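You operate a simulated robot arm through the tools that you are given. There is no shell and no other tool. Be economical: measure what you need, move in short steps, check, and stop when the job is done.

Carry out the task below with a simulated robot arm. There is one attempt and no reset: what you move stays moved.

TASK
Put the brass cartridge that says "8.9 psi" from the blue pad and the steel cup in the grey tray.
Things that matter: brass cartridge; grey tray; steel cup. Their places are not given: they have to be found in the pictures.

It is judged by the outcome, as a careful person would: the job done as asked, and still so three seconds after it is handed in. It fails if anything else is knocked over, pushed out of place, dropped, spilled or broken.

THE ROBOT
A 6-joint arm with a two-finger parallel gripper, fixed in place. Base frame: the origin is at the foot of the arm, x ahead of it, y to its left, z up; the work surface is at about z = 800. Lengths are in mm, angles in degrees, forces in N, time in s.
With the tool pointing down near the work surface it reaches from about 260 to 680 mm from the base axis. Its first joint turns from -66.0 to 66.0 degrees. Payload 2.9 kg.
Tool frame: the origin (TCP) lies between the finger pads and is the grasp point; the fingertips stand 30 mm ahead of it; z points along the fingers, y is the line along which they close. The gripper opens to 110 mm. The fingers are 20 mm wide and 10 mm thick; the gripper's body (48 by 112 mm) begins 55 mm behind the TCP.
Orientation is that of the tool frame in the base frame, as [roll, pitch, yaw] about the fixed x, y, z axes, in that order (R = Rz(yaw) Ry(pitch) Rx(roll)). With the fingers straight down and closing along the base's y, the tool's x points along the base's -x, its y along +y and its z along -z.

THE INTERFACE
- The arm moves only by the tool send_rows. Its argument "commands" is a list of rows, each a list of 7 numbers: the shift along the tool's x, y, z in units of 150 mm (1.0 is 150 mm), then the turn, a rotation vector about the tool's x, y, z in units of 120 degrees (1.0 is 120 degrees), then the opening in per cent of the stroke, from 0 (shut) to 100 (fully open). In form: [[dx, dy, dz, ax, ay, az, jaw], ...]. A call has 1 to 12 rows; each row is the pose to reach, as a shift and turn from the pose commanded when the call began, along the tool's axes at that moment. A call with a number of a shift or a turn outside -1 to 1 is refused whole. A row lasts 0.2 s, in which the tool goes at most 50 mm and 8.6 degrees; a call with a longer step from one row to the next is refused whole, and so is a gripper value outside its range. A pose out of reach is approached as far as the arm can. The call stops where the force on the tool passes 40 N (or 10 N more than at its start, if that is more) or the arm is blocked; 0.2 s more then pass. The fingers move at their own pace (about 108 mm/s each) and stop on an object; they squeeze with about 31 N. The grip force told is the motor's: it shows also when the fingers shut on nothing. Time passes only in rows, and 0.2 s behind the last, so rows that repeat a pose let the fingers close. It gives the time, the measured TCP pose, the force on the tool (base axes), the opening and the grip force at its end, in the units of the frame above (readings bear some noise), and new pictures: "show" is both (left out), scene, wrist or none.
- Cameras (640 x 400 px; columns grow to the right, rows downward): "scene" is fixed at [53.7, 433.4, 1384]; the picture's right is [-0.78, -0.63, 0.00], its down [-0.33, 0.41, -0.85] and it looks along [0.54, -0.66, -0.52] (base axes); focal length 368 px, centre (320, 200). "wrist" rides on the gripper at [-36, 0, -57] in the tool frame; the picture's right is [0.00, -1.00, 0.00], its down [0.97, 0.00, -0.24] and it looks along [0.24, 0.00, 0.97] (tool axes); focal length 218 px, centre (320, 200).
- point_at(camera, pixels): for up to 12 pixels [column, row] of the newest picture of that camera ("zoom" is the newest enlarged one), the place [x, y, z] in the base frame of the surface seen there, good to about 2 mm, but the place of the scene camera against the robot may be out by one fixed shift of up to 25 mm in any direction. No time passes.
- zoom(camera, box): a new picture of the part [left, top, right, bottom] of that camera's present view, enlarged. No time passes.
- sign_off(): hands the job in; it is judged then, once.

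Work in short steps. Measure before you move; look again where a grasp or a placing could have gone wrong, and mend it. You have 60 turns and 120 pictures in all, the two below and enlarged ones among them. Open the gripper and draw the arm clear of the work before you hand the job in, unless the task says otherwise; then end with one line.

The tools are called after "Emit:" by a JSON object that holds its "api" and its "payload". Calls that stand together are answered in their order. send_rows: Moves the arm, as the interface text tells. Its arguments: {"type":"object","properties":{"commands":{"type":"array"},"show":{"type":"string","enum":["both","scene","wrist","none"]}},"required":["commands"]} The other tools are called the same way: point_at (camera, pixels) gives the place of the surface under pixels of a picture; zoom (camera, box) takes an enlarged picture of a part of a camera's view; sign_off () hands the job in.

At the start:

```text
clock: 0.0
eef_pos: [372.3, -152.8, 1089.4]
tcp_rot: [180.0, 0.1, 179.9]
contact_force: [0.0, -0.9, -0.8]
finger_gap: 110.1
grip_force: 0.0
```

scene: 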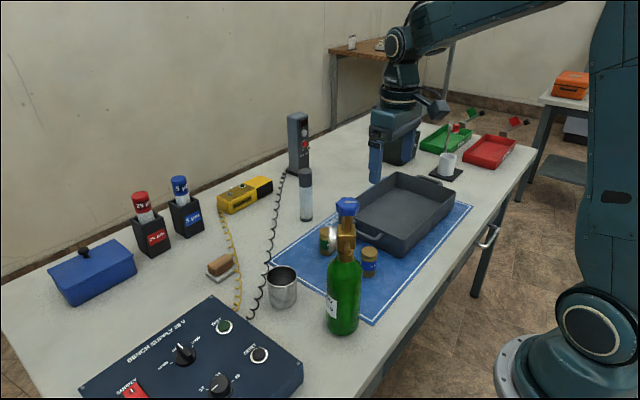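
wrist: 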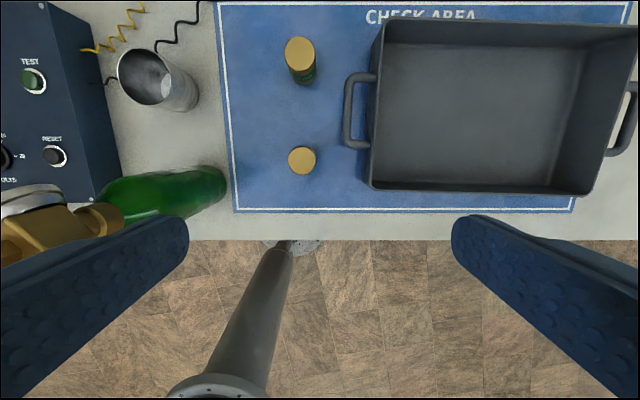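

Two brass-topped cartridges are on the blue pad, at wrist (300,55) and (302,160), and the cup is at (155,80). I'll zoom in to read the labels and measure positions.

Emit:
{"api": "zoom", "payload": {"camera": "scene", "box": [290, 210, 400, 290]}}

Emit:
{"api": "zoom", "payload": {"camera": "wrist", "box": [220, 0, 380, 200]}}

Emit:
{"api": "point_at", "payload": {"camera": "wrist", "pixels": [[300, 48], [302, 158], [303, 80], [320, 160], [300, 200], [375, 110], [350, 110], [470, 100], [575, 190], [130, 100], [180, 105], [355, 200]]}}

Emit:
{"api": "point_at", "payload": {"camera": "scene", "pixels": [[370, 252], [370, 268], [326, 230], [326, 245], [282, 270], [283, 300], [347, 205], [343, 290], [400, 210]]}}

```text
5.00 times, centred on (345, 250) of scene
```

zoom: 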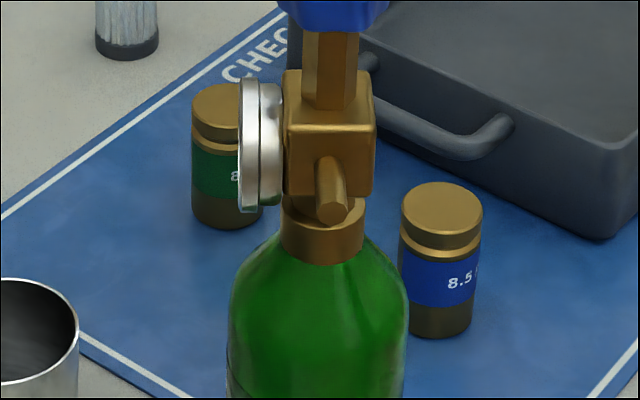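

```text
2.00 times, centred on (300, 100) of wrist
```

zoom: 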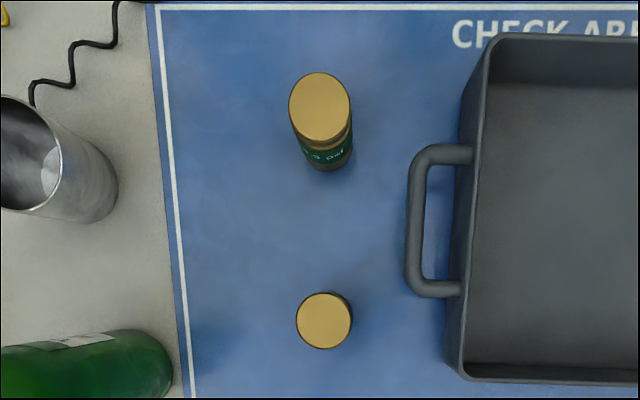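

```text
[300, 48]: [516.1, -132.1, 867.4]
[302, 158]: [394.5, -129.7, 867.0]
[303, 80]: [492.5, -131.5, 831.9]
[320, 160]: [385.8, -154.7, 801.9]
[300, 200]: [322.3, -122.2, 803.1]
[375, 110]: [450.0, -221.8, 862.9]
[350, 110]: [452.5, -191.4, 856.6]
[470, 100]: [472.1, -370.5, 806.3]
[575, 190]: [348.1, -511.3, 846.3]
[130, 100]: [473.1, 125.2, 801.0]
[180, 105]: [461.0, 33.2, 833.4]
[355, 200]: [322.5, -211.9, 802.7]
```

```text
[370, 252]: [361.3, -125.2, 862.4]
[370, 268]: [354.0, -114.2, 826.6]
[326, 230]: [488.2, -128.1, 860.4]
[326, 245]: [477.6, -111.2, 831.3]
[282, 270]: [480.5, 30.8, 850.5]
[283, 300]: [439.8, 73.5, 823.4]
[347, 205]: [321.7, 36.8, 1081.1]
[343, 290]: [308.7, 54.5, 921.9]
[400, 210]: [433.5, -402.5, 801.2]
```

The near (blue) one reads "8.5"; I'll enlarge the label of the far (green) one.

Emit:
{"api": "zoom", "payload": {"camera": "wrist", "box": [285, 60, 325, 90]}}

Emit:
{"api": "zoom", "payload": {"camera": "wrist", "box": [90, 20, 250, 120]}}

Emit:
{"api": "point_at", "payload": {"camera": "wrist", "pixels": [[119, 75], [168, 75], [143, 52], [144, 105], [198, 100], [183, 110], [287, 52], [315, 52], [385, 20], [367, 185], [600, 190], [225, 190]]}}

Emit:
{"api": "point_at", "payload": {"camera": "scene", "pixels": [[326, 227], [267, 272], [297, 272], [282, 266], [282, 283], [283, 307], [370, 250]]}}

```text
13.33 times, centred on (305, 75) of wrist
```

zoom: 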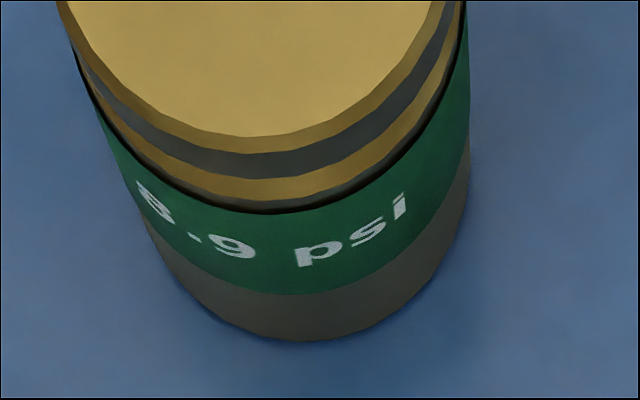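

```text
4.00 times, centred on (170, 70) of wrist
```

zoom: 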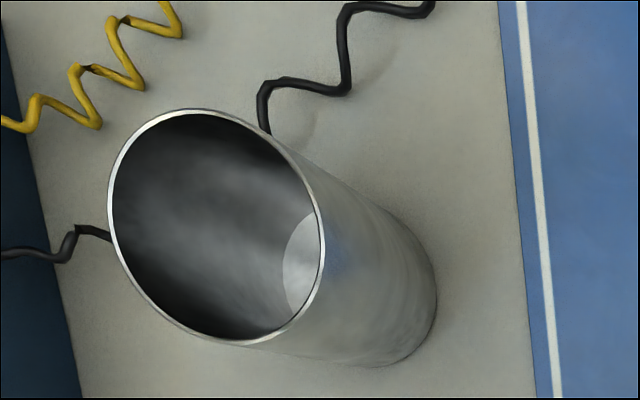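

```text
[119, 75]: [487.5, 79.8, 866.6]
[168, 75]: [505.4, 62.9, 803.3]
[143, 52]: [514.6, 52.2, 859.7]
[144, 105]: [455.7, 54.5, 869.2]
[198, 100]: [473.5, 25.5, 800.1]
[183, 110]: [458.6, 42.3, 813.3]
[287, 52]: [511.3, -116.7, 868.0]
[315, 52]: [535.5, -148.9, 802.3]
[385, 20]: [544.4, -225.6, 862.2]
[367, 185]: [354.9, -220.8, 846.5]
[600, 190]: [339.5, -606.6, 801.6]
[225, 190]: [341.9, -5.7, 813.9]
```

```text
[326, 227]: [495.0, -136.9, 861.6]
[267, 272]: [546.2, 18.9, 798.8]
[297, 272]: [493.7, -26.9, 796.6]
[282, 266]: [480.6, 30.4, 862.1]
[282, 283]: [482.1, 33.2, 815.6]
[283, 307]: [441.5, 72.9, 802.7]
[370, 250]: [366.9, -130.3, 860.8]
```

The green cartridge reads "8.9 psi": its centre is about (509,-132), top z 867. The tall bottle near (335,40) may obstruct the arm when it reaches the cup at (487,52), so I'll measure the arm's geometry and the bottle.

Emit:
{"api": "point_at", "payload": {"camera": "scene", "pixels": [[375, 182], [400, 150], [400, 95], [393, 45], [430, 40], [480, 25], [540, 8], [347, 200], [347, 210], [330, 240], [435, 108], [343, 330]]}}

Emit:
{"api": "zoom", "payload": {"camera": "scene", "box": [340, 0, 600, 190]}}

Emit:
{"api": "point_at", "payload": {"camera": "wrist", "pixels": [[20, 195], [100, 215], [160, 200], [215, 190], [60, 260], [20, 225]]}}

```text
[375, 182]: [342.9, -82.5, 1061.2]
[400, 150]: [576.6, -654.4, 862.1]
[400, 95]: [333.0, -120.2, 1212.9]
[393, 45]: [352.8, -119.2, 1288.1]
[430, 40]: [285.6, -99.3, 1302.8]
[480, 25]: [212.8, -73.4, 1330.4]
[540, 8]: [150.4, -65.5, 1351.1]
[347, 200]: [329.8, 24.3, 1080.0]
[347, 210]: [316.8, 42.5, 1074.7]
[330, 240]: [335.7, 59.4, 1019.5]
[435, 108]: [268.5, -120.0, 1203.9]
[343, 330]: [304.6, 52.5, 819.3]
```

```text
2.11 times, centred on (470, 95) of scene
```

zoom: 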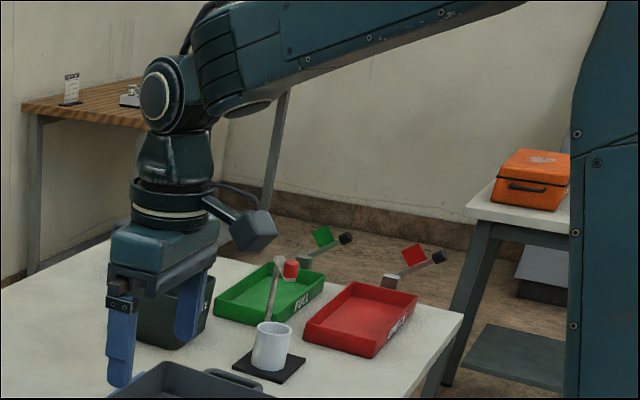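

```text
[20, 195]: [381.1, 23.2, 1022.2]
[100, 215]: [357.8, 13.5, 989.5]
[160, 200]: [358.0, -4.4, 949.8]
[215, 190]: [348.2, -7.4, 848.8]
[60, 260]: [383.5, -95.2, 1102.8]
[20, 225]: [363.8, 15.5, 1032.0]
```

Judging by the arm measurements, its wrist sits about 205 mm above the TCP, so a straight-down reach at the cup would put the forearm into the bottle. I'll tilt sideways for the cup later. The cartridge comes first: move above it at z 950 with the jaw at 60 mm.

Emit:
{"api": "send_rows", "payload": {"commands": [[-0.183, 0.028, 0.186, 0, 0, 0, 80], [-0.366, 0.056, 0.372, 0, 0, 0, 60], [-0.549, 0.083, 0.557, 0, 0, 0, 60], [-0.732, 0.111, 0.743, 0, 0, 0, 60], [-0.915, 0.139, 0.929, 0, 0, 0, 60], [-0.915, 0.139, 0.929, 0, 0, 0, 60]]}}

Emit:
{"api": "point_at", "payload": {"camera": "scene", "pixels": [[590, 330], [600, 200], [590, 100], [343, 330], [347, 205]]}}

```text
clock: 1.4
eef_pos: [509.5, -132.9, 949.5]
tcp_rot: [180.0, 0.0, 180.0]
contact_force: [-0.1, 0.4, 0.2]
finger_gap: 65.9
grip_force: 0.1
```

scene: 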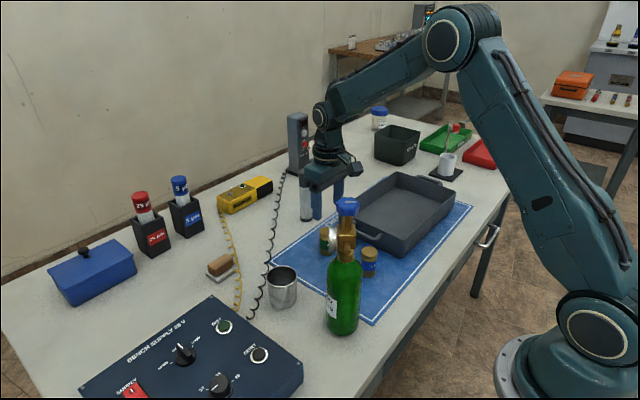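
wrist: 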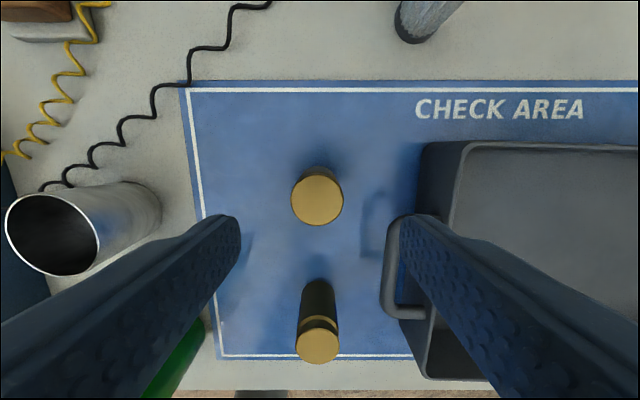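

```text
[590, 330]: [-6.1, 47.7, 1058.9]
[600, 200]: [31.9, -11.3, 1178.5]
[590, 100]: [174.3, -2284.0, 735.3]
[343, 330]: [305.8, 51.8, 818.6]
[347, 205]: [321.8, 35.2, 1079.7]
```

The cartridge is now at wrist (317,201), between the fingers. I'll measure its top and re-check the cup, elbow and forearm.

Emit:
{"api": "point_at", "payload": {"camera": "wrist", "pixels": [[317, 201], [295, 201], [340, 201], [317, 180], [317, 223], [6, 235], [97, 240], [50, 196], [55, 274], [155, 215], [180, 350]]}}

Emit:
{"api": "point_at", "payload": {"camera": "scene", "pixels": [[443, 42], [420, 60], [380, 85], [340, 105], [321, 117], [375, 105]]}}

```text
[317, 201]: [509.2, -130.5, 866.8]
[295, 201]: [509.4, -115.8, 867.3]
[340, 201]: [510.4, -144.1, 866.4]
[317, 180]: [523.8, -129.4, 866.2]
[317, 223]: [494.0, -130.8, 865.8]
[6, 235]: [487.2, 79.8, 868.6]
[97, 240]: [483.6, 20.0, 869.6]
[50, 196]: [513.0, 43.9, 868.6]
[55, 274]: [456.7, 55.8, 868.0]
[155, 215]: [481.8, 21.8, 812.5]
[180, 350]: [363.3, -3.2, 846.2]
```

```text
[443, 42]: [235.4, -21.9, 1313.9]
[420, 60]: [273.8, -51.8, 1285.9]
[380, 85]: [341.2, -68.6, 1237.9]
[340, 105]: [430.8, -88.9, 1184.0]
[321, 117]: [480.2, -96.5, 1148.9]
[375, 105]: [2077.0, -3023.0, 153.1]
```

The cartridge centre is (509,-130). I descend to TCP z 840 and close.

Emit:
{"api": "send_rows", "payload": {"commands": [[0, 0.016, 0.25, 0, 0, 0, 60], [0, 0.016, 0.5, 0, 0, 0, 60], [0, 0.016, 0.65, 0, 0, 0, 60], [0, 0.016, 0.73, 0, 0, 0, 60], [0, 0.016, 0.73, 0, 0, 0, 0], [0, 0.016, 0.73, 0, 0, 0, 0], [0, 0.016, 0.73, 0, 0, 0, 0]]}}

```text
clock: 3.0
eef_pos: [508.1, -130.3, 841.1]
tcp_rot: [-180.0, 0.0, 180.0]
contact_force: [0.7, 0.4, 0.3]
finger_gap: 35.4
grip_force: 30.7
```

scene: 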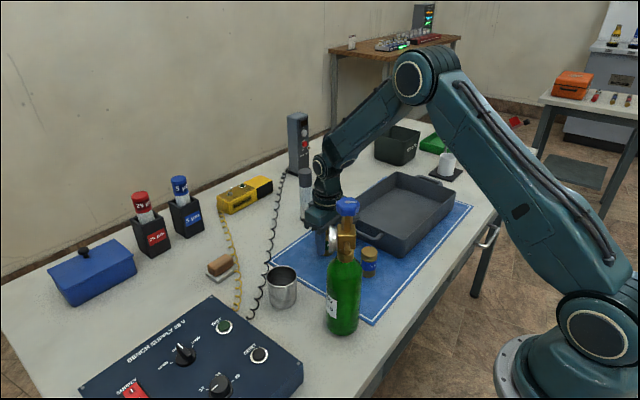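
wrist: 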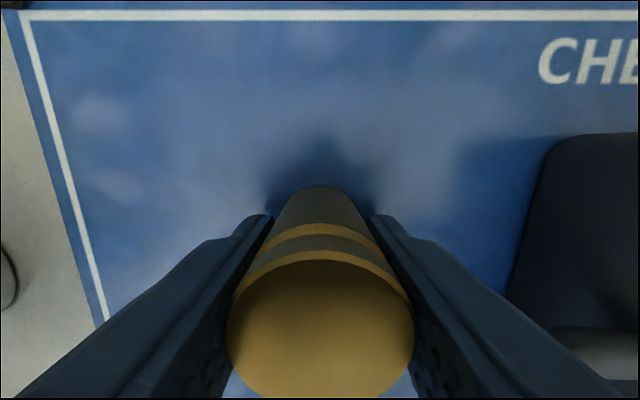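

It's gripped (35.4 mm gap, 31 N). Lift and start carrying toward the tray.

Emit:
{"api": "send_rows", "payload": {"commands": [[0, 0, -0.25, 0, 0, 0, 0], [0, 0, -0.5, 0, 0, 0, 0], [0, 0, -0.8, 0, 0, 0, 0], [0.1, -0.25, -0.8, 0, 0, 0, 0], [0.2, -0.5, -0.8, 0, 0, 0, 0], [0.3, -0.75, -0.8, 0, 0, 0, 0], [0.4, -1.0, -0.8, 0, 0, 0, 0]]}}

Emit:
{"api": "send_rows", "payload": {"commands": [[0, -0.3, 0, 0, 0, 0, 0], [0, -0.6, 0, 0, 0, 0, 0], [0, -0.9, 0, 0, 0, 0, 0], [0, -0.9, 0, 0, 0, 0, 0]]}}

Emit:
{"api": "point_at", "payload": {"camera": "wrist", "pixels": [[320, 150], [200, 150], [440, 150], [320, 60], [150, 100], [500, 100], [600, 200], [60, 150]]}}

```text
clock: 4.6
eef_pos: [447.7, -280.8, 961.6]
tcp_rot: [179.9, -0.1, 180.0]
contact_force: [-0.6, -0.7, -2.0]
finger_gap: 35.5
grip_force: 30.7
```

scene: 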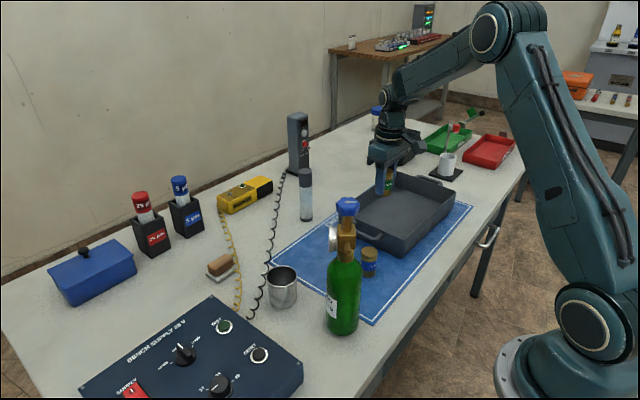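
wrist: 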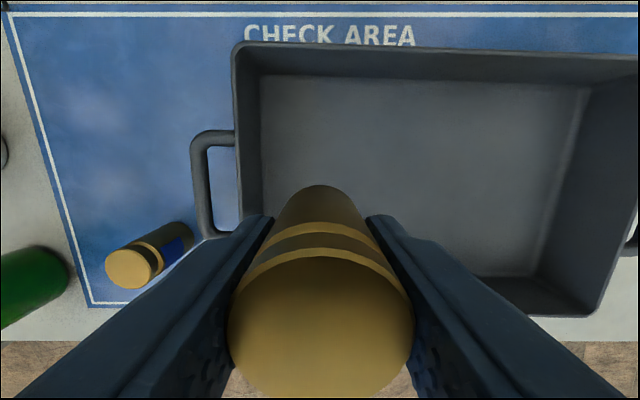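

```text
clock: 5.6
eef_pos: [449.2, -416.8, 959.5]
tcp_rot: [180.0, 0.0, -179.9]
contact_force: [-0.4, 0.1, -1.8]
finger_gap: 35.4
grip_force: 30.9
```

scene: 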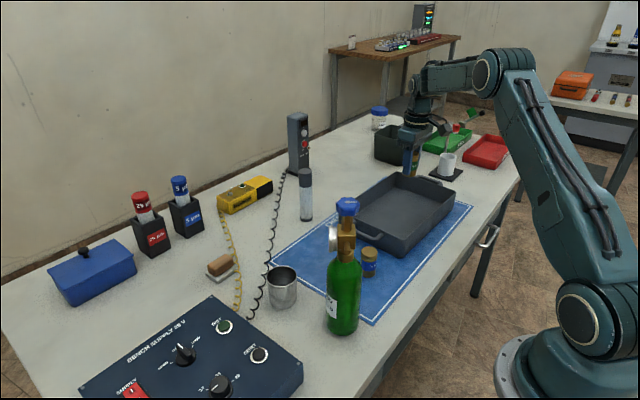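
wrist: 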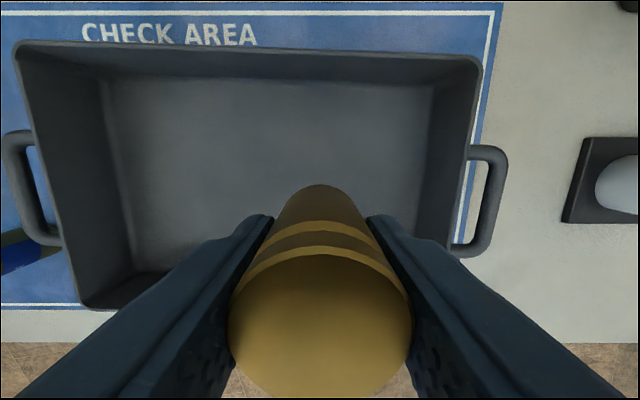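

```text
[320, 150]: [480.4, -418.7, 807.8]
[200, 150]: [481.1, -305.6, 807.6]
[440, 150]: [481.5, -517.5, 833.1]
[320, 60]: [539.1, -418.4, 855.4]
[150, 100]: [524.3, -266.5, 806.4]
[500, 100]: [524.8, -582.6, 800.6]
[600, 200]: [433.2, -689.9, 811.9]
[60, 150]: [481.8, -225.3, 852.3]
```

The tray floor is z ≈ 807, so the release height is TCP z ≈ 848. I lower, then open modestly.

Emit:
{"api": "send_rows", "payload": {"commands": [[0, -0.05, 0.25, 0, 0, 0, 0], [0, -0.05, 0.5, 0, 0, 0, 0], [0, -0.05, 0.65, 0, 0, 0, 0], [0, -0.05, 0.735, 0, 0, 0, 0], [0, -0.05, 0.735, 0, 0, 0, 0]]}}

```text
clock: 6.8
eef_pos: [448.8, -423.6, 850.2]
tcp_rot: [-179.9, 0.0, -180.0]
contact_force: [0.2, -0.2, -1.8]
finger_gap: 35.4
grip_force: 30.8
```

scene: 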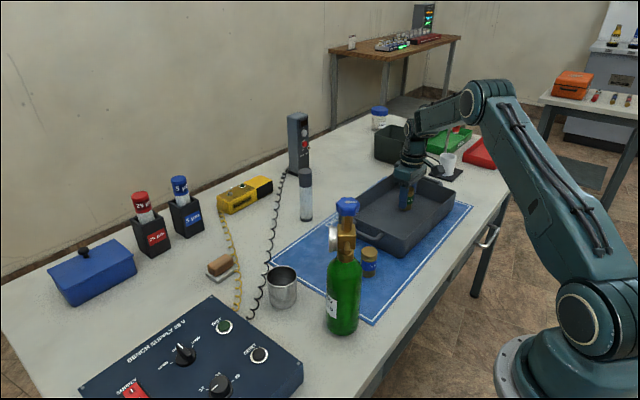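
wrist: 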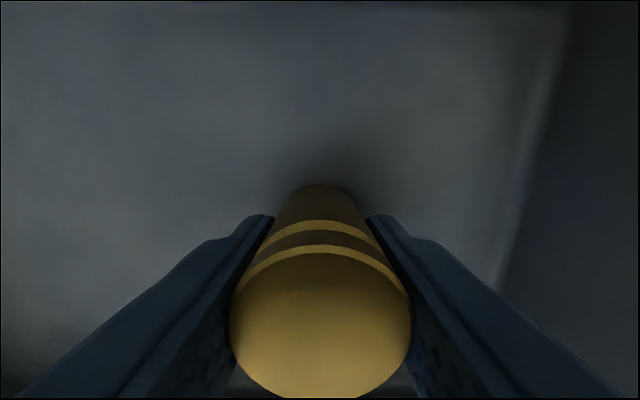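

No contact yet (force unchanged); I go down 3 mm more, then open to about 66 mm and rise.

Emit:
{"api": "send_rows", "payload": {"commands": [[0, 0, 0.01, 0, 0, 0, 0], [0, 0, 0.02, 0, 0, 0, 0], [0, 0, 0.02, 0, 0, 0, 0]], "show": "none"}}

Emit:
{"api": "send_rows", "payload": {"commands": [[0, 0, 0, 0, 0, 0, 60], [0, 0, 0, 0, 0, 0, 60], [0, 0, -0.25, 0, 0, 0, 60], [0, 0, -0.5, 0, 0, 0, 60], [0, 0, -0.8, 0, 0, 0, 60], [0, 0, -1, 0, 0, 0, 60], [0, 0, -1, 0, 0, 0, 60]]}}

```text
clock: 7.6
eef_pos: [449.9, -423.4, 847.9]
tcp_rot: [-179.9, 0.0, -180.0]
contact_force: [0.3, -1.1, -2.6]
finger_gap: 35.3
grip_force: 30.9
```

```text
clock: 9.2
eef_pos: [448.2, -421.5, 999.8]
tcp_rot: [180.0, 0.0, -179.9]
contact_force: [-0.2, 0.6, -0.6]
finger_gap: 66.2
grip_force: 0.1
```

scene: 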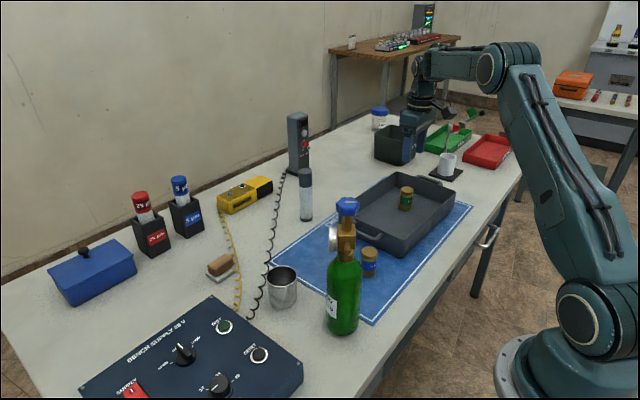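
wrist: 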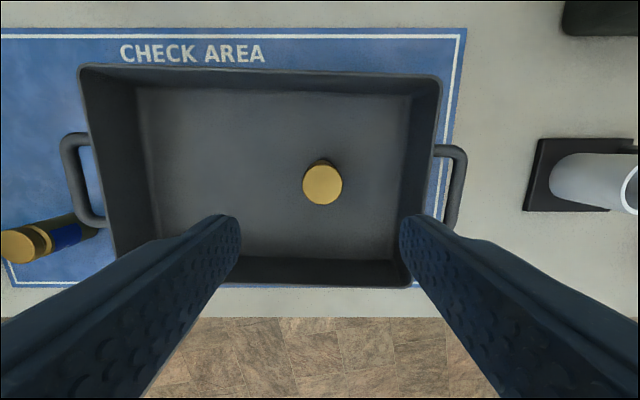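

The cartridge stands in the tray. Next I move to (485,-272,1000) while turning the jaws 90° so they close along base x.

Emit:
{"api": "send_rows", "payload": {"commands": [[-0.02, 0.09, 0, 0, 0, -0.068, 75], [-0.04, 0.18, 0, 0, 0, -0.136, 75], [-0.06, 0.27, 0, 0, 0, -0.204, 75], [-0.08, 0.36, 0, 0, 0, -0.272, 75], [-0.1, 0.45, 0, 0, 0, -0.34, 75], [-0.13, 0.54, 0, 0, 0, -0.408, 75], [-0.15, 0.64, 0, 0, 0, -0.476, 75], [-0.17, 0.73, 0, 0, 0, -0.544, 75], [-0.2, 0.82, 0, 0, 0, -0.612, 75], [-0.22, 0.91, 0, 0, 0, -0.681, 75], [-0.24, 1.0, 0, 0, 0, -0.75, 75], [-0.24, 1.0, 0, 0, 0, -0.75, 75]]}}

```text
clock: 11.8
eef_pos: [484.7, -271.8, 997.0]
tcp_rot: [-180.0, 0.0, -89.9]
contact_force: [-0.1, -0.4, 0.3]
finger_gap: 82.4
grip_force: 0.0
```

scene: 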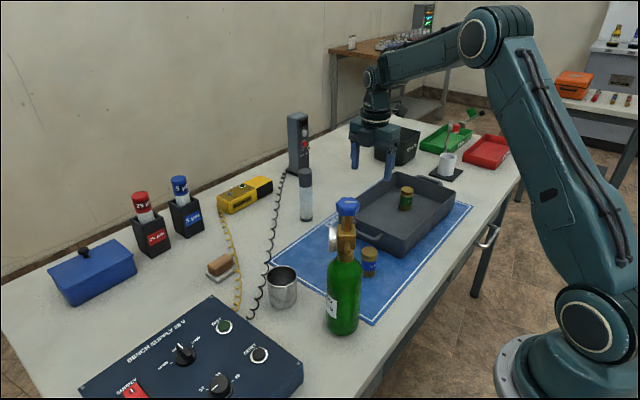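
wrist: 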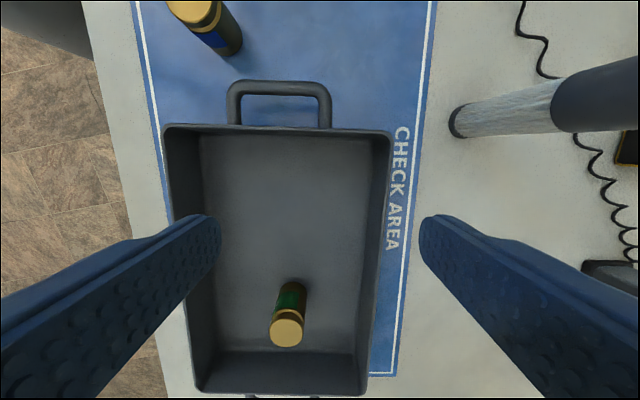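

Yaw is done. I check the dark-capped can's position, then tilt 35° (wrist toward -y) while moving to y ≈ -122.

Emit:
{"api": "point_at", "payload": {"camera": "wrist", "pixels": [[460, 120], [560, 105], [620, 95], [455, 110]]}}

Emit:
{"api": "send_rows", "payload": {"commands": [[-0.2, 0, 0, 0, -0.058, 0, 75], [-0.4, 0, 0, 0, -0.117, 0, 75], [-0.6, 0, 0, 0, -0.175, 0, 75], [-0.8, 0, 0, 0, -0.233, 0, 75], [-1.0, 0, 0, 0, -0.292, 0, 75], [-1.0, 0, 0, 0, -0.292, 0, 75]]}}

```text
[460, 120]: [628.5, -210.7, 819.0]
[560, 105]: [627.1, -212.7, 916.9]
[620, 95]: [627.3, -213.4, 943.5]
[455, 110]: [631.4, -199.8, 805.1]
```

```text
clock: 13.2
eef_pos: [485.8, -123.7, 999.2]
tcp_rot: [179.9, 35.1, -90.1]
contact_force: [0.6, -0.1, 0.7]
finger_gap: 82.6
grip_force: 0.0
```

scene: 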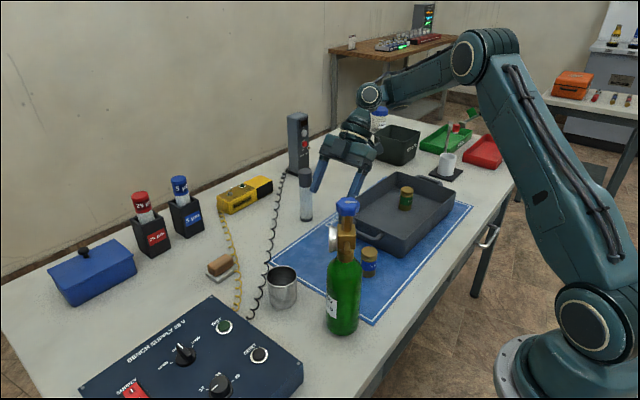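
wrist: 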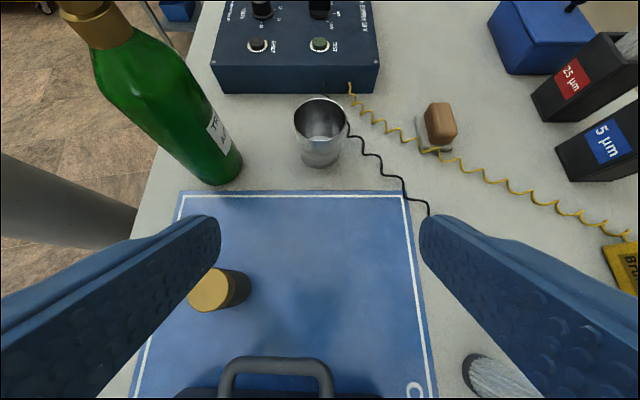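

The view is good. I measure the cup and bottle from here, then advance 110 mm in +y at constant height.

Emit:
{"api": "point_at", "payload": {"camera": "wrist", "pixels": [[294, 118], [346, 118], [320, 98], [320, 140], [240, 160], [200, 130], [130, 35], [95, 10], [215, 185], [318, 165]]}}

Emit:
{"api": "send_rows", "payload": {"commands": [[-0.2, 0, 0.14, 0, 0, 0, 75], [-0.4, 0, 0.28, 0, 0, 0, 75], [-0.6, 0, 0.42, 0, 0, 0, 75], [-0.6, 0, 0.42, 0, 0, 0, 75]]}}

```text
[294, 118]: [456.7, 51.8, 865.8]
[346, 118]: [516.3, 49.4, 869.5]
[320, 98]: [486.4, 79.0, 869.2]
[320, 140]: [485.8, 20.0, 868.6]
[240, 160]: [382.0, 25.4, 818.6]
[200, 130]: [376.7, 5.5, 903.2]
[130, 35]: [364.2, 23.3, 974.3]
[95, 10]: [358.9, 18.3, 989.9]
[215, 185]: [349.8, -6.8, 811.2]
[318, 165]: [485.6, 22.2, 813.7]
```

```text
clock: 14.2
eef_pos: [487.0, -14.5, 995.7]
tcp_rot: [180.0, 35.0, -90.1]
contact_force: [-0.4, -0.6, 0.5]
finger_gap: 82.8
grip_force: 0.1
```

scene: 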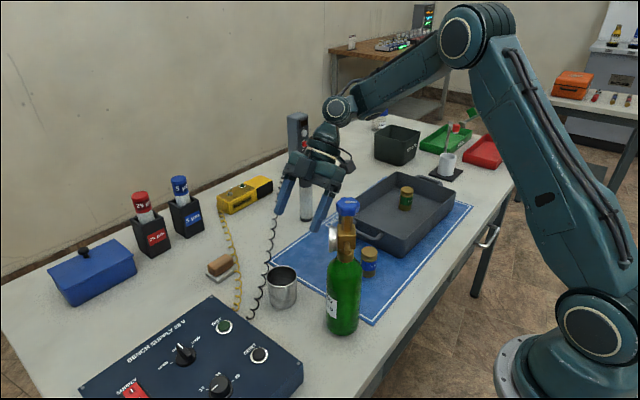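
wrist: 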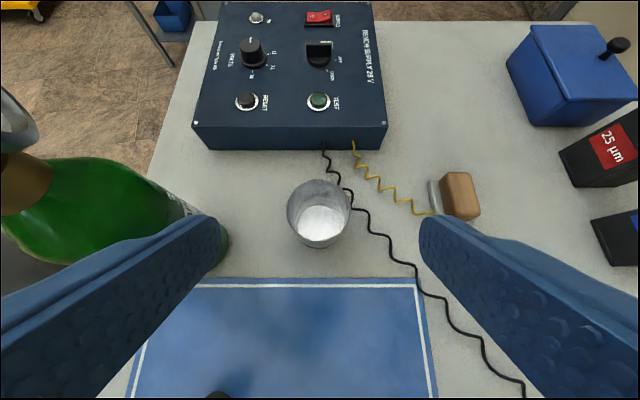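

Cup centre is (486,50), radius 30, rim z 869. I check the bottle's gauge position, then advance to (486,50,930).

Emit:
{"api": "point_at", "payload": {"camera": "wrist", "pixels": [[15, 115], [28, 125], [12, 145], [20, 180], [210, 215]]}}

Emit:
{"api": "send_rows", "payload": {"commands": [[-0.033, 0.003, 0.2, 0, 0, 0, 75], [-0.067, 0.005, 0.4, 0, 0, 0, 75], [-0.1, 0.007, 0.607, 0, 0, 0, 75], [-0.1, 0.007, 0.607, 0, 0, 0, 75]]}}

```text
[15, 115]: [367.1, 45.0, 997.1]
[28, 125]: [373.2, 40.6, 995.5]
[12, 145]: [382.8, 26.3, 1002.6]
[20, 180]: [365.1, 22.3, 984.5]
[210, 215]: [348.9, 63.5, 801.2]
```

```text
clock: 15.2
eef_pos: [486.1, 52.4, 931.4]
tcp_rot: [180.0, 35.0, -90.0]
contact_force: [0.3, 0.3, 1.1]
finger_gap: 82.4
grip_force: 0.1
```

scene: 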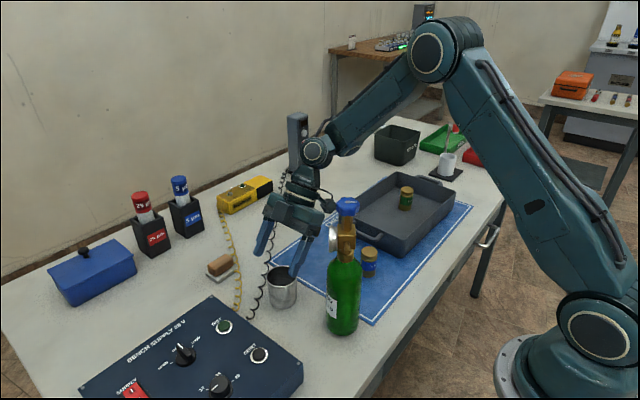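
wrist: 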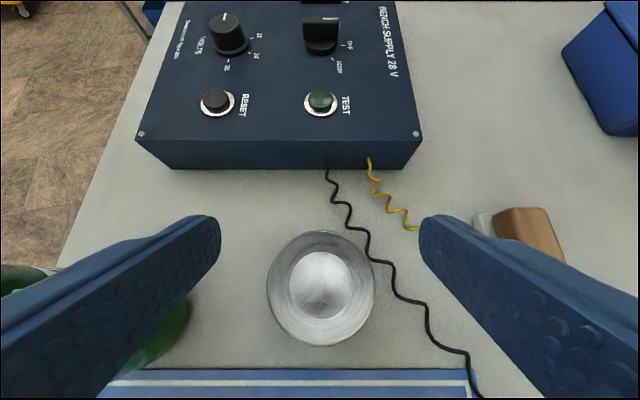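

The forearm clears the bottle well. I descend vertically to z ≈ 848, straddling the cup.

Emit:
{"api": "send_rows", "payload": {"commands": [[0.1, 0, 0.14, 0, 0, 0, 75], [0.2, 0, 0.28, 0, 0, 0, 75], [0.27, 0, 0.37, 0, 0, 0, 75], [0.331, 0, 0.444, 0, 0, 0, 75], [0.331, 0, 0.444, 0, 0, 0, 75]]}}

```text
clock: 16.4
eef_pos: [485.3, 50.1, 851.2]
tcp_rot: [-179.9, 35.0, -90.0]
contact_force: [-0.3, -0.2, -0.2]
finger_gap: 82.0
grip_force: 0.0
```

scene: 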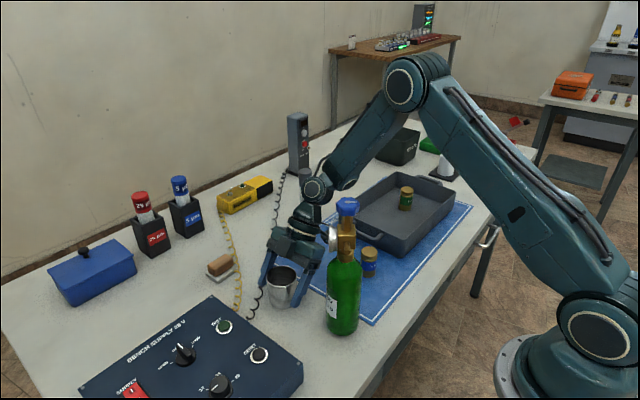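
wrist: 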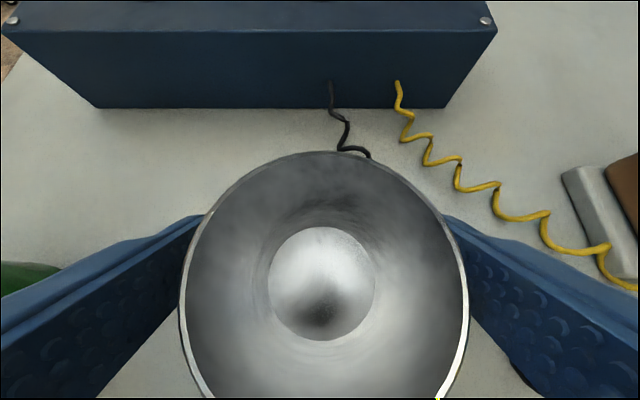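

The cup is between the fingers; close now.

Emit:
{"api": "send_rows", "payload": {"commands": [[0, 0, 0, 0, 0, 0, 40], [0, 0, 0, 0, 0, 0, 20], [0, 0, 0, 0, 0, 0, 20], [0, 0, 0, 0, 0, 0, 0], [0, 0, 0, 0, 0, 0, 0]], "show": "wrist"}}

```text
clock: 17.6
eef_pos: [484.2, 50.5, 851.0]
tcp_rot: [-179.9, 35.0, -89.9]
contact_force: [-0.7, 0.4, -0.1]
finger_gap: 59.8
grip_force: 30.7
```

wrist: 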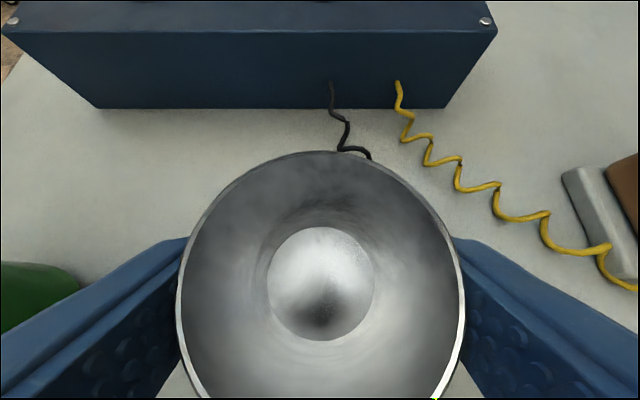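

Gripped (59.8 mm). Lift straight up 125 mm.

Emit:
{"api": "send_rows", "payload": {"commands": [[-0.1, 0, -0.14, 0, 0, 0, 0], [-0.22, 0, -0.314, 0, 0, 0, 0], [-0.35, 0, -0.5, 0, 0, 0, 0], [-0.478, 0, -0.683, 0, 0, 0, 0], [-0.478, 0, -0.683, 0, 0, 0, 0]]}}

```text
clock: 18.8
eef_pos: [483.5, 50.7, 973.7]
tcp_rot: [-180.0, 35.1, -90.0]
contact_force: [-0.8, 0.6, -1.0]
finger_gap: 59.7
grip_force: 30.9
```

scene: 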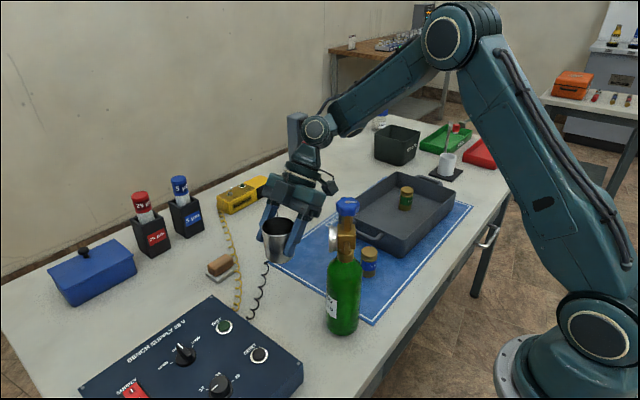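
wrist: 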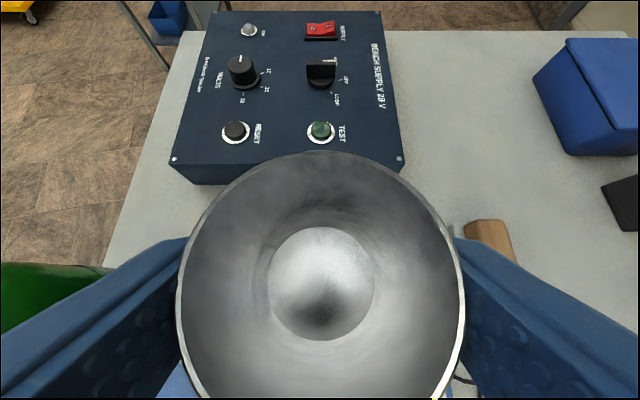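

The cup is upright and held. I carry it -y to the tray in two legs, keeping the tilt so the cup stays upright.

Emit:
{"api": "send_rows", "payload": {"commands": [[0.246, 0, -0.172, 0, 0, 0, 0], [0.492, 0, -0.344, 0, 0, 0, 0], [0.737, 0, -0.516, 0, 0, 0, 0], [0.983, 0, -0.688, 0, 0, 0, 0], [0.983, 0, -0.688, 0, 0, 0, 0]], "show": "scene"}}

Emit:
{"api": "send_rows", "payload": {"commands": [[0.246, 0.065, -0.172, 0, 0, 0, 0], [0.492, 0.13, -0.344, 0, 0, 0, 0], [0.737, 0.2, -0.516, 0, 0, 0, 0], [0.983, 0.267, -0.688, 0, 0, 0, 0], [0.983, 0.267, -0.688, 0, 0, 0, 0]]}}

```text
clock: 20.0
eef_pos: [482.2, -131.6, 973.1]
tcp_rot: [-180.0, 35.0, -89.9]
contact_force: [0.4, -1.2, -0.8]
finger_gap: 59.8
grip_force: 30.3
```

scene: 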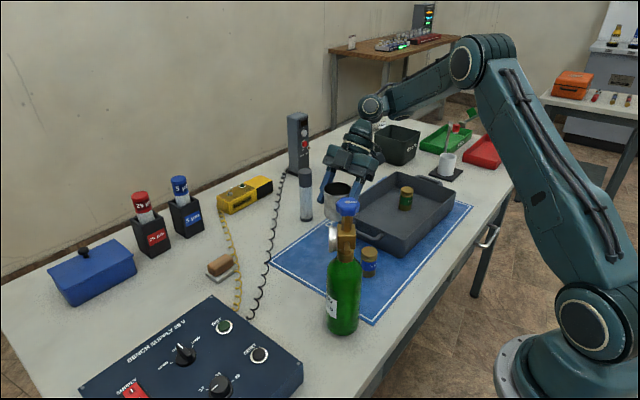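

```text
clock: 21.2
eef_pos: [417.8, -276.4, 952.0]
tcp_rot: [-179.8, 34.9, -90.0]
contact_force: [0.4, -0.6, -1.0]
finger_gap: 60.1
grip_force: 30.8
out of reach, approached as far as the arm can: row 3, 4, 5
```

scene: 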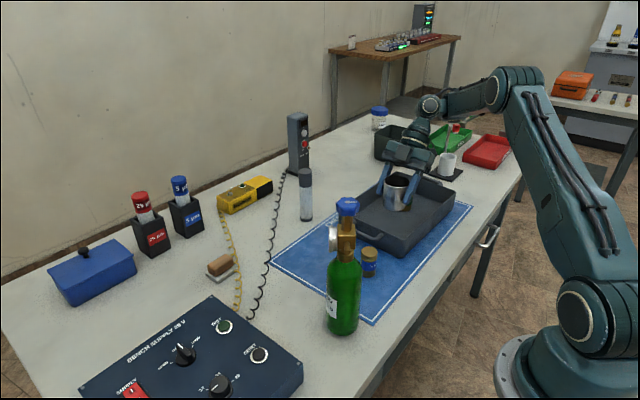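
wrist: 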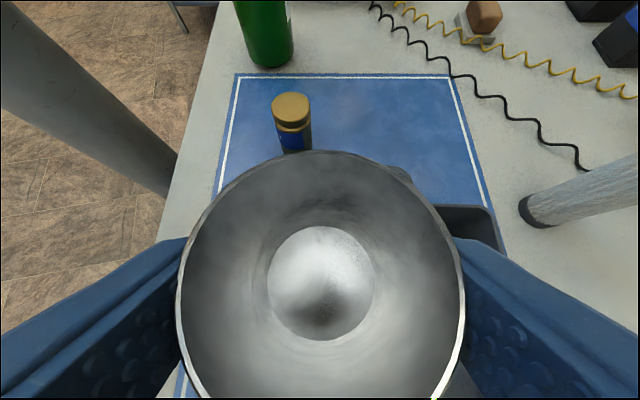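

The arm stopped short at (418,-276,952): the outward lean hits a limit here. I turn the tool about the vertical by -35° so it leans tangentially; the cup stays upright.

Emit:
{"api": "send_rows", "payload": {"commands": [[0, 0, 0, 0.033, 0, 0.048, 0], [0, 0, 0, 0.067, 0, 0.096, 0], [0, 0, 0, 0.1, 0, 0.143, 0], [0, 0, 0, 0.134, 0, 0.191, 0], [0, 0, 0, 0.167, 0, 0.239, 0], [0, 0, 0, 0.167, 0, 0.239, 0]]}}

```text
clock: 22.6
eef_pos: [416.0, -277.0, 952.5]
tcp_rot: [179.9, 35.0, -125.1]
contact_force: [0.0, -0.4, -0.6]
finger_gap: 59.8
grip_force: 31.3
```

scene: 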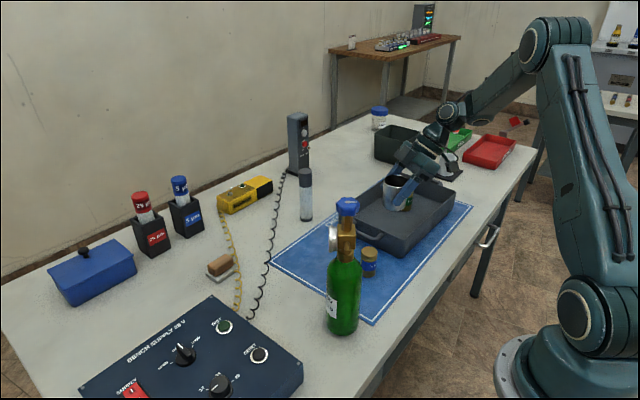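
wrist: 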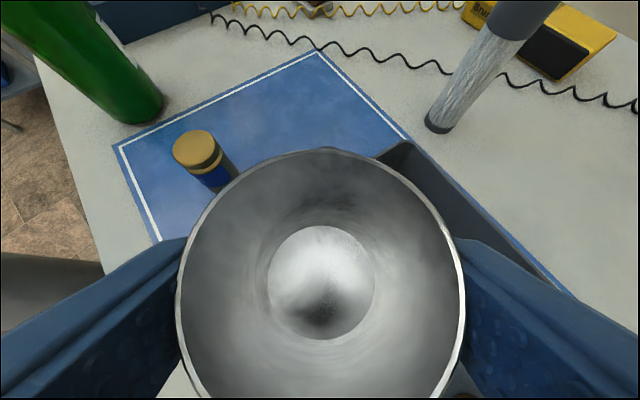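

Yaw is now -125° with no other movement. I shift to about (455,-315) at the same height, over the tray.

Emit:
{"api": "send_rows", "payload": {"commands": [[0.024, -0.179, -0.017, 0, 0, 0, 0], [0.048, -0.358, -0.034, 0, 0, 0, 0], [0.048, -0.358, -0.034, 0, 0, 0, 0]]}}

Emit:
{"api": "zoom", "payload": {"camera": "scene", "box": [340, 120, 500, 260]}}

```text
clock: 23.4
eef_pos: [455.4, -314.9, 951.4]
tcp_rot: [180.0, 35.0, -125.0]
contact_force: [0.0, -0.3, -0.4]
finger_gap: 59.8
grip_force: 30.2
```

scene: 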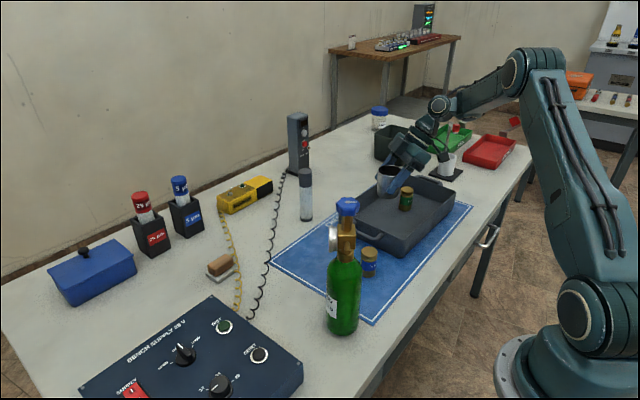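
wrist: 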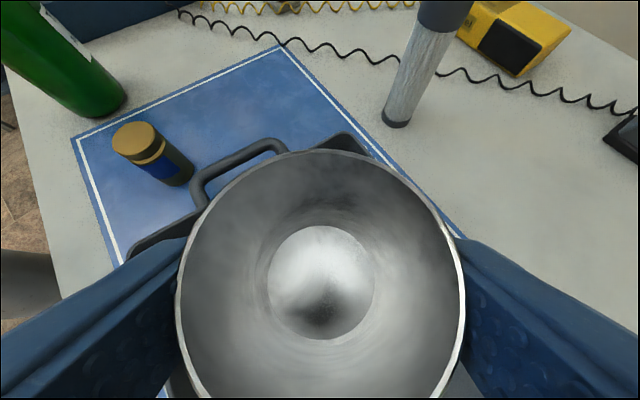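

```text
2.86 times, centred on (420, 190) of scene
```

zoom: 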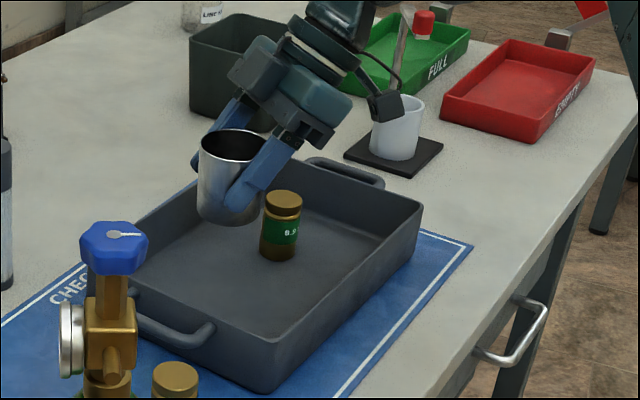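

The dark block sticking out of the wrist (scene ~(442,155)) hangs on the low side; I measure it and the obstacles beneath before lowering.

Emit:
{"api": "point_at", "payload": {"camera": "scene", "pixels": [[448, 157], [440, 156], [436, 148], [453, 165], [446, 125], [406, 192], [430, 180], [440, 120], [385, 190], [421, 163], [418, 215]]}}

Emit:
{"api": "zoom", "payload": {"camera": "scene", "box": [400, 90, 480, 190]}}

```text
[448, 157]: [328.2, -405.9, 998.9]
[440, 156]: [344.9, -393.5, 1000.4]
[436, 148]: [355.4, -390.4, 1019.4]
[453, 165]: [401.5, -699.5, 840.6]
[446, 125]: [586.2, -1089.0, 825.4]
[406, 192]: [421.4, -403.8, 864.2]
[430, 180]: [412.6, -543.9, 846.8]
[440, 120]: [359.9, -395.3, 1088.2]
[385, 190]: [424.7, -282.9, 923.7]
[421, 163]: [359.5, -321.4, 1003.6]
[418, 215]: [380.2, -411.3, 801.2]
```

```text
4.00 times, centred on (440, 140) of scene
```

zoom: 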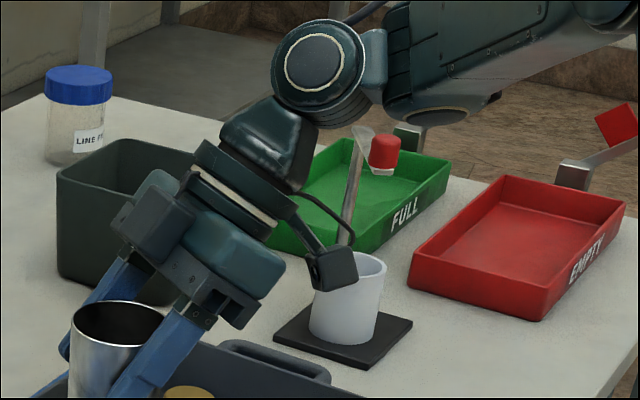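

The block will end at z ≈ 895, clear of the tray rim (~865) and the cartridge. I lower the cup vertically, stopping a little above the expected contact at TCP z ≈ 858.

Emit:
{"api": "send_rows", "payload": {"commands": [[0.1, 0, 0.143, 0, 0, 0, 0], [0.2, 0, 0.285, 0, 0, 0, 0], [0.28, 0, 0.4, 0, 0, 0, 0], [0.335, 0, 0.478, 0, 0, 0, 0], [0.335, 0, 0.478, 0, 0, 0, 0]]}}

Emit:
{"api": "zoom", "payload": {"camera": "scene", "box": [340, 120, 500, 260]}}

```text
clock: 24.6
eef_pos: [454.9, -314.1, 865.5]
tcp_rot: [179.9, 35.0, -125.0]
contact_force: [0.1, 0.4, -1.7]
finger_gap: 59.9
grip_force: 30.9
```

scene: 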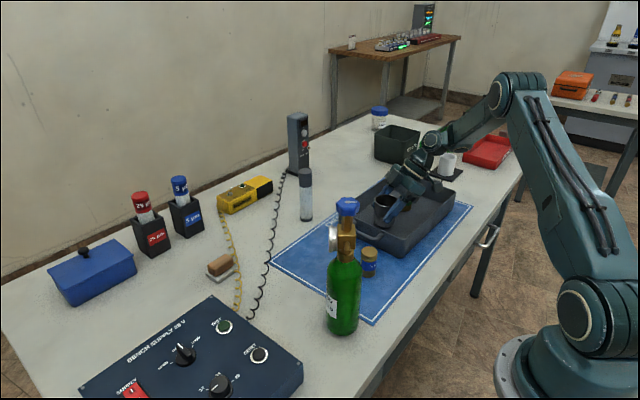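
wrist: 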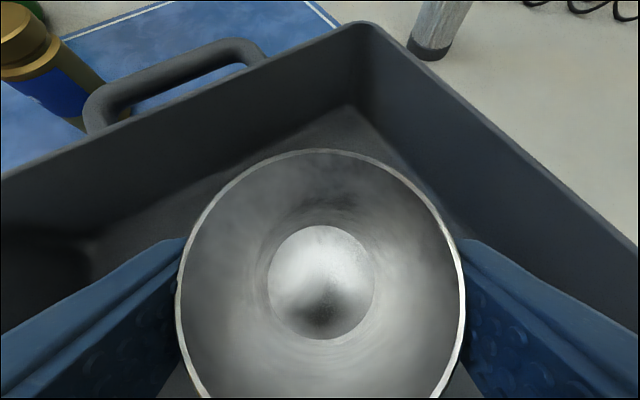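

```text
2.86 times, centred on (420, 190) of scene
```

zoom: 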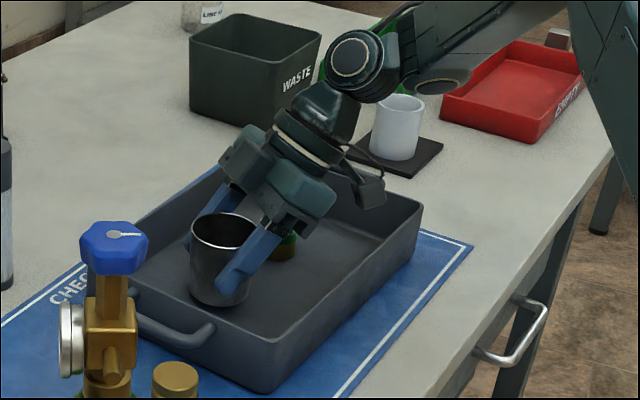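

I lower the last ~8 mm gently in small steps, watching the force.

Emit:
{"api": "send_rows", "payload": {"commands": [[0.01, 0, 0.014, 0, 0, 0, 0], [0.019, 0, 0.027, 0, 0, 0, 0], [0.025, 0, 0.036, 0, 0, 0, 0], [0.029, 0, 0.041, 0, 0, 0, 0], [0.029, 0, 0.041, 0, 0, 0, 0]], "show": "none"}}

```text
clock: 25.8
eef_pos: [455.6, -315.6, 858.8]
tcp_rot: [179.8, 35.0, -124.9]
contact_force: [0.0, -0.3, -0.6]
finger_gap: 59.7
grip_force: 30.2
```

Emit:
{"api": "send_rows", "payload": {"commands": [[0.003, 0, 0.005, 0, 0, 0, 0], [0.006, 0, 0.009, 0, 0, 0, 0], [0.006, 0, 0.009, 0, 0, 0, 0]], "show": "wrist"}}

```text
clock: 26.6
eef_pos: [457.4, -314.0, 855.5]
tcp_rot: [179.9, 35.0, -125.0]
contact_force: [-1.5, -0.3, 2.3]
finger_gap: 60.2
grip_force: 31.1
```

wrist: 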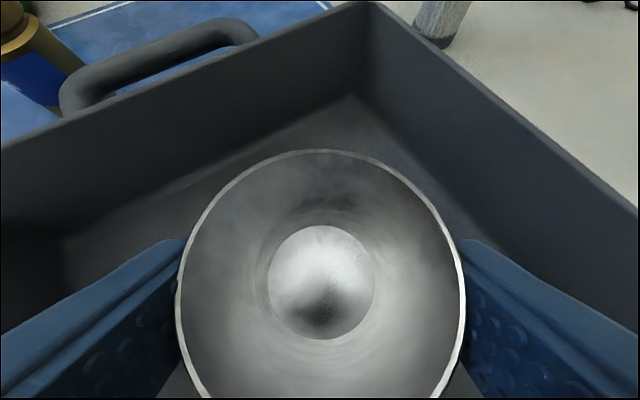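

Light contact (2.3 N) shows the cup is on the floor. I open to ~80 mm and rise vertically.

Emit:
{"api": "send_rows", "payload": {"commands": [[0, 0, 0, 0, 0, 0, 70], [0, 0, 0, 0, 0, 0, 70], [0, 0, 0, 0, 0, 0, 70], [-0.08, 0, -0.115, 0, 0, 0, 70], [-0.18, 0, -0.26, 0, 0, 0, 70], [-0.3, 0, -0.43, 0, 0, 0, 70], [-0.42, 0, -0.6, 0, 0, 0, 70], [-0.54, 0, -0.77, 0, 0, 0, 70], [-0.54, 0, -0.77, 0, 0, 0, 70]]}}

Emit:
{"api": "zoom", "payload": {"camera": "scene", "box": [340, 120, 500, 260]}}

```text
clock: 28.6
eef_pos: [457.6, -318.2, 997.9]
tcp_rot: [179.8, 35.0, -125.0]
contact_force: [-1.5, 0.8, -0.2]
finger_gap: 77.3
grip_force: 0.2
```

scene: 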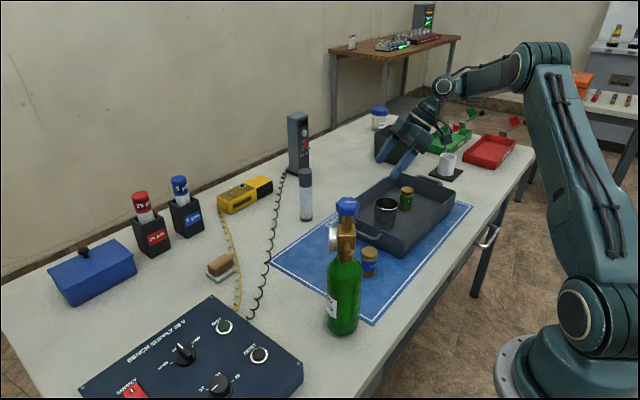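
wrist: 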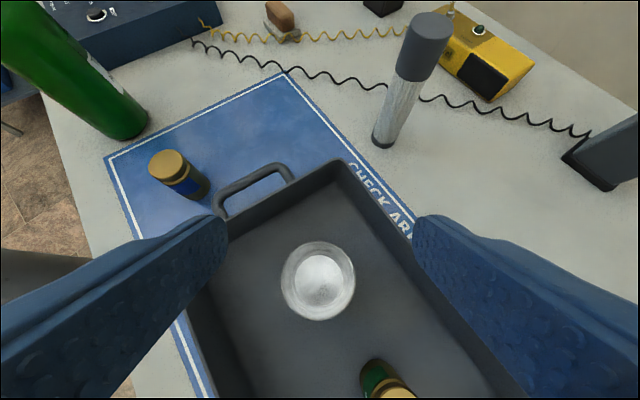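

```text
2.86 times, centred on (420, 190) of scene
```

zoom: 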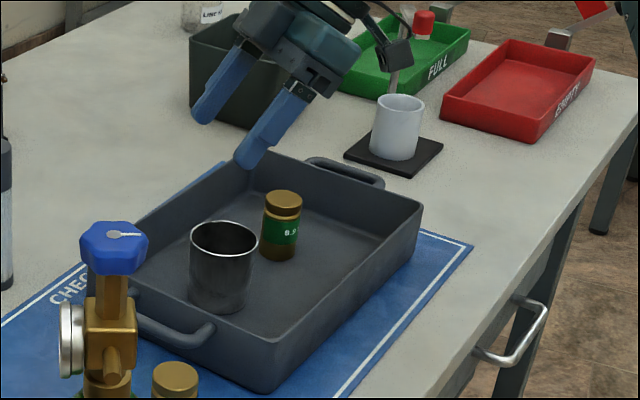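

The cup and the 8.9 psi cartridge both stand upright in the tray, nothing else has moved, and the gripper is open and clear at z ≈ 998.

Emit:
{"api": "sign_off", "payload": {}}

```text
The job is handed in.
```

The brass "8.9 psi" cartridge and the steel cup are both standing upright in the grey tray. Nothing else was disturbed, and the gripper is open and clear of the work.
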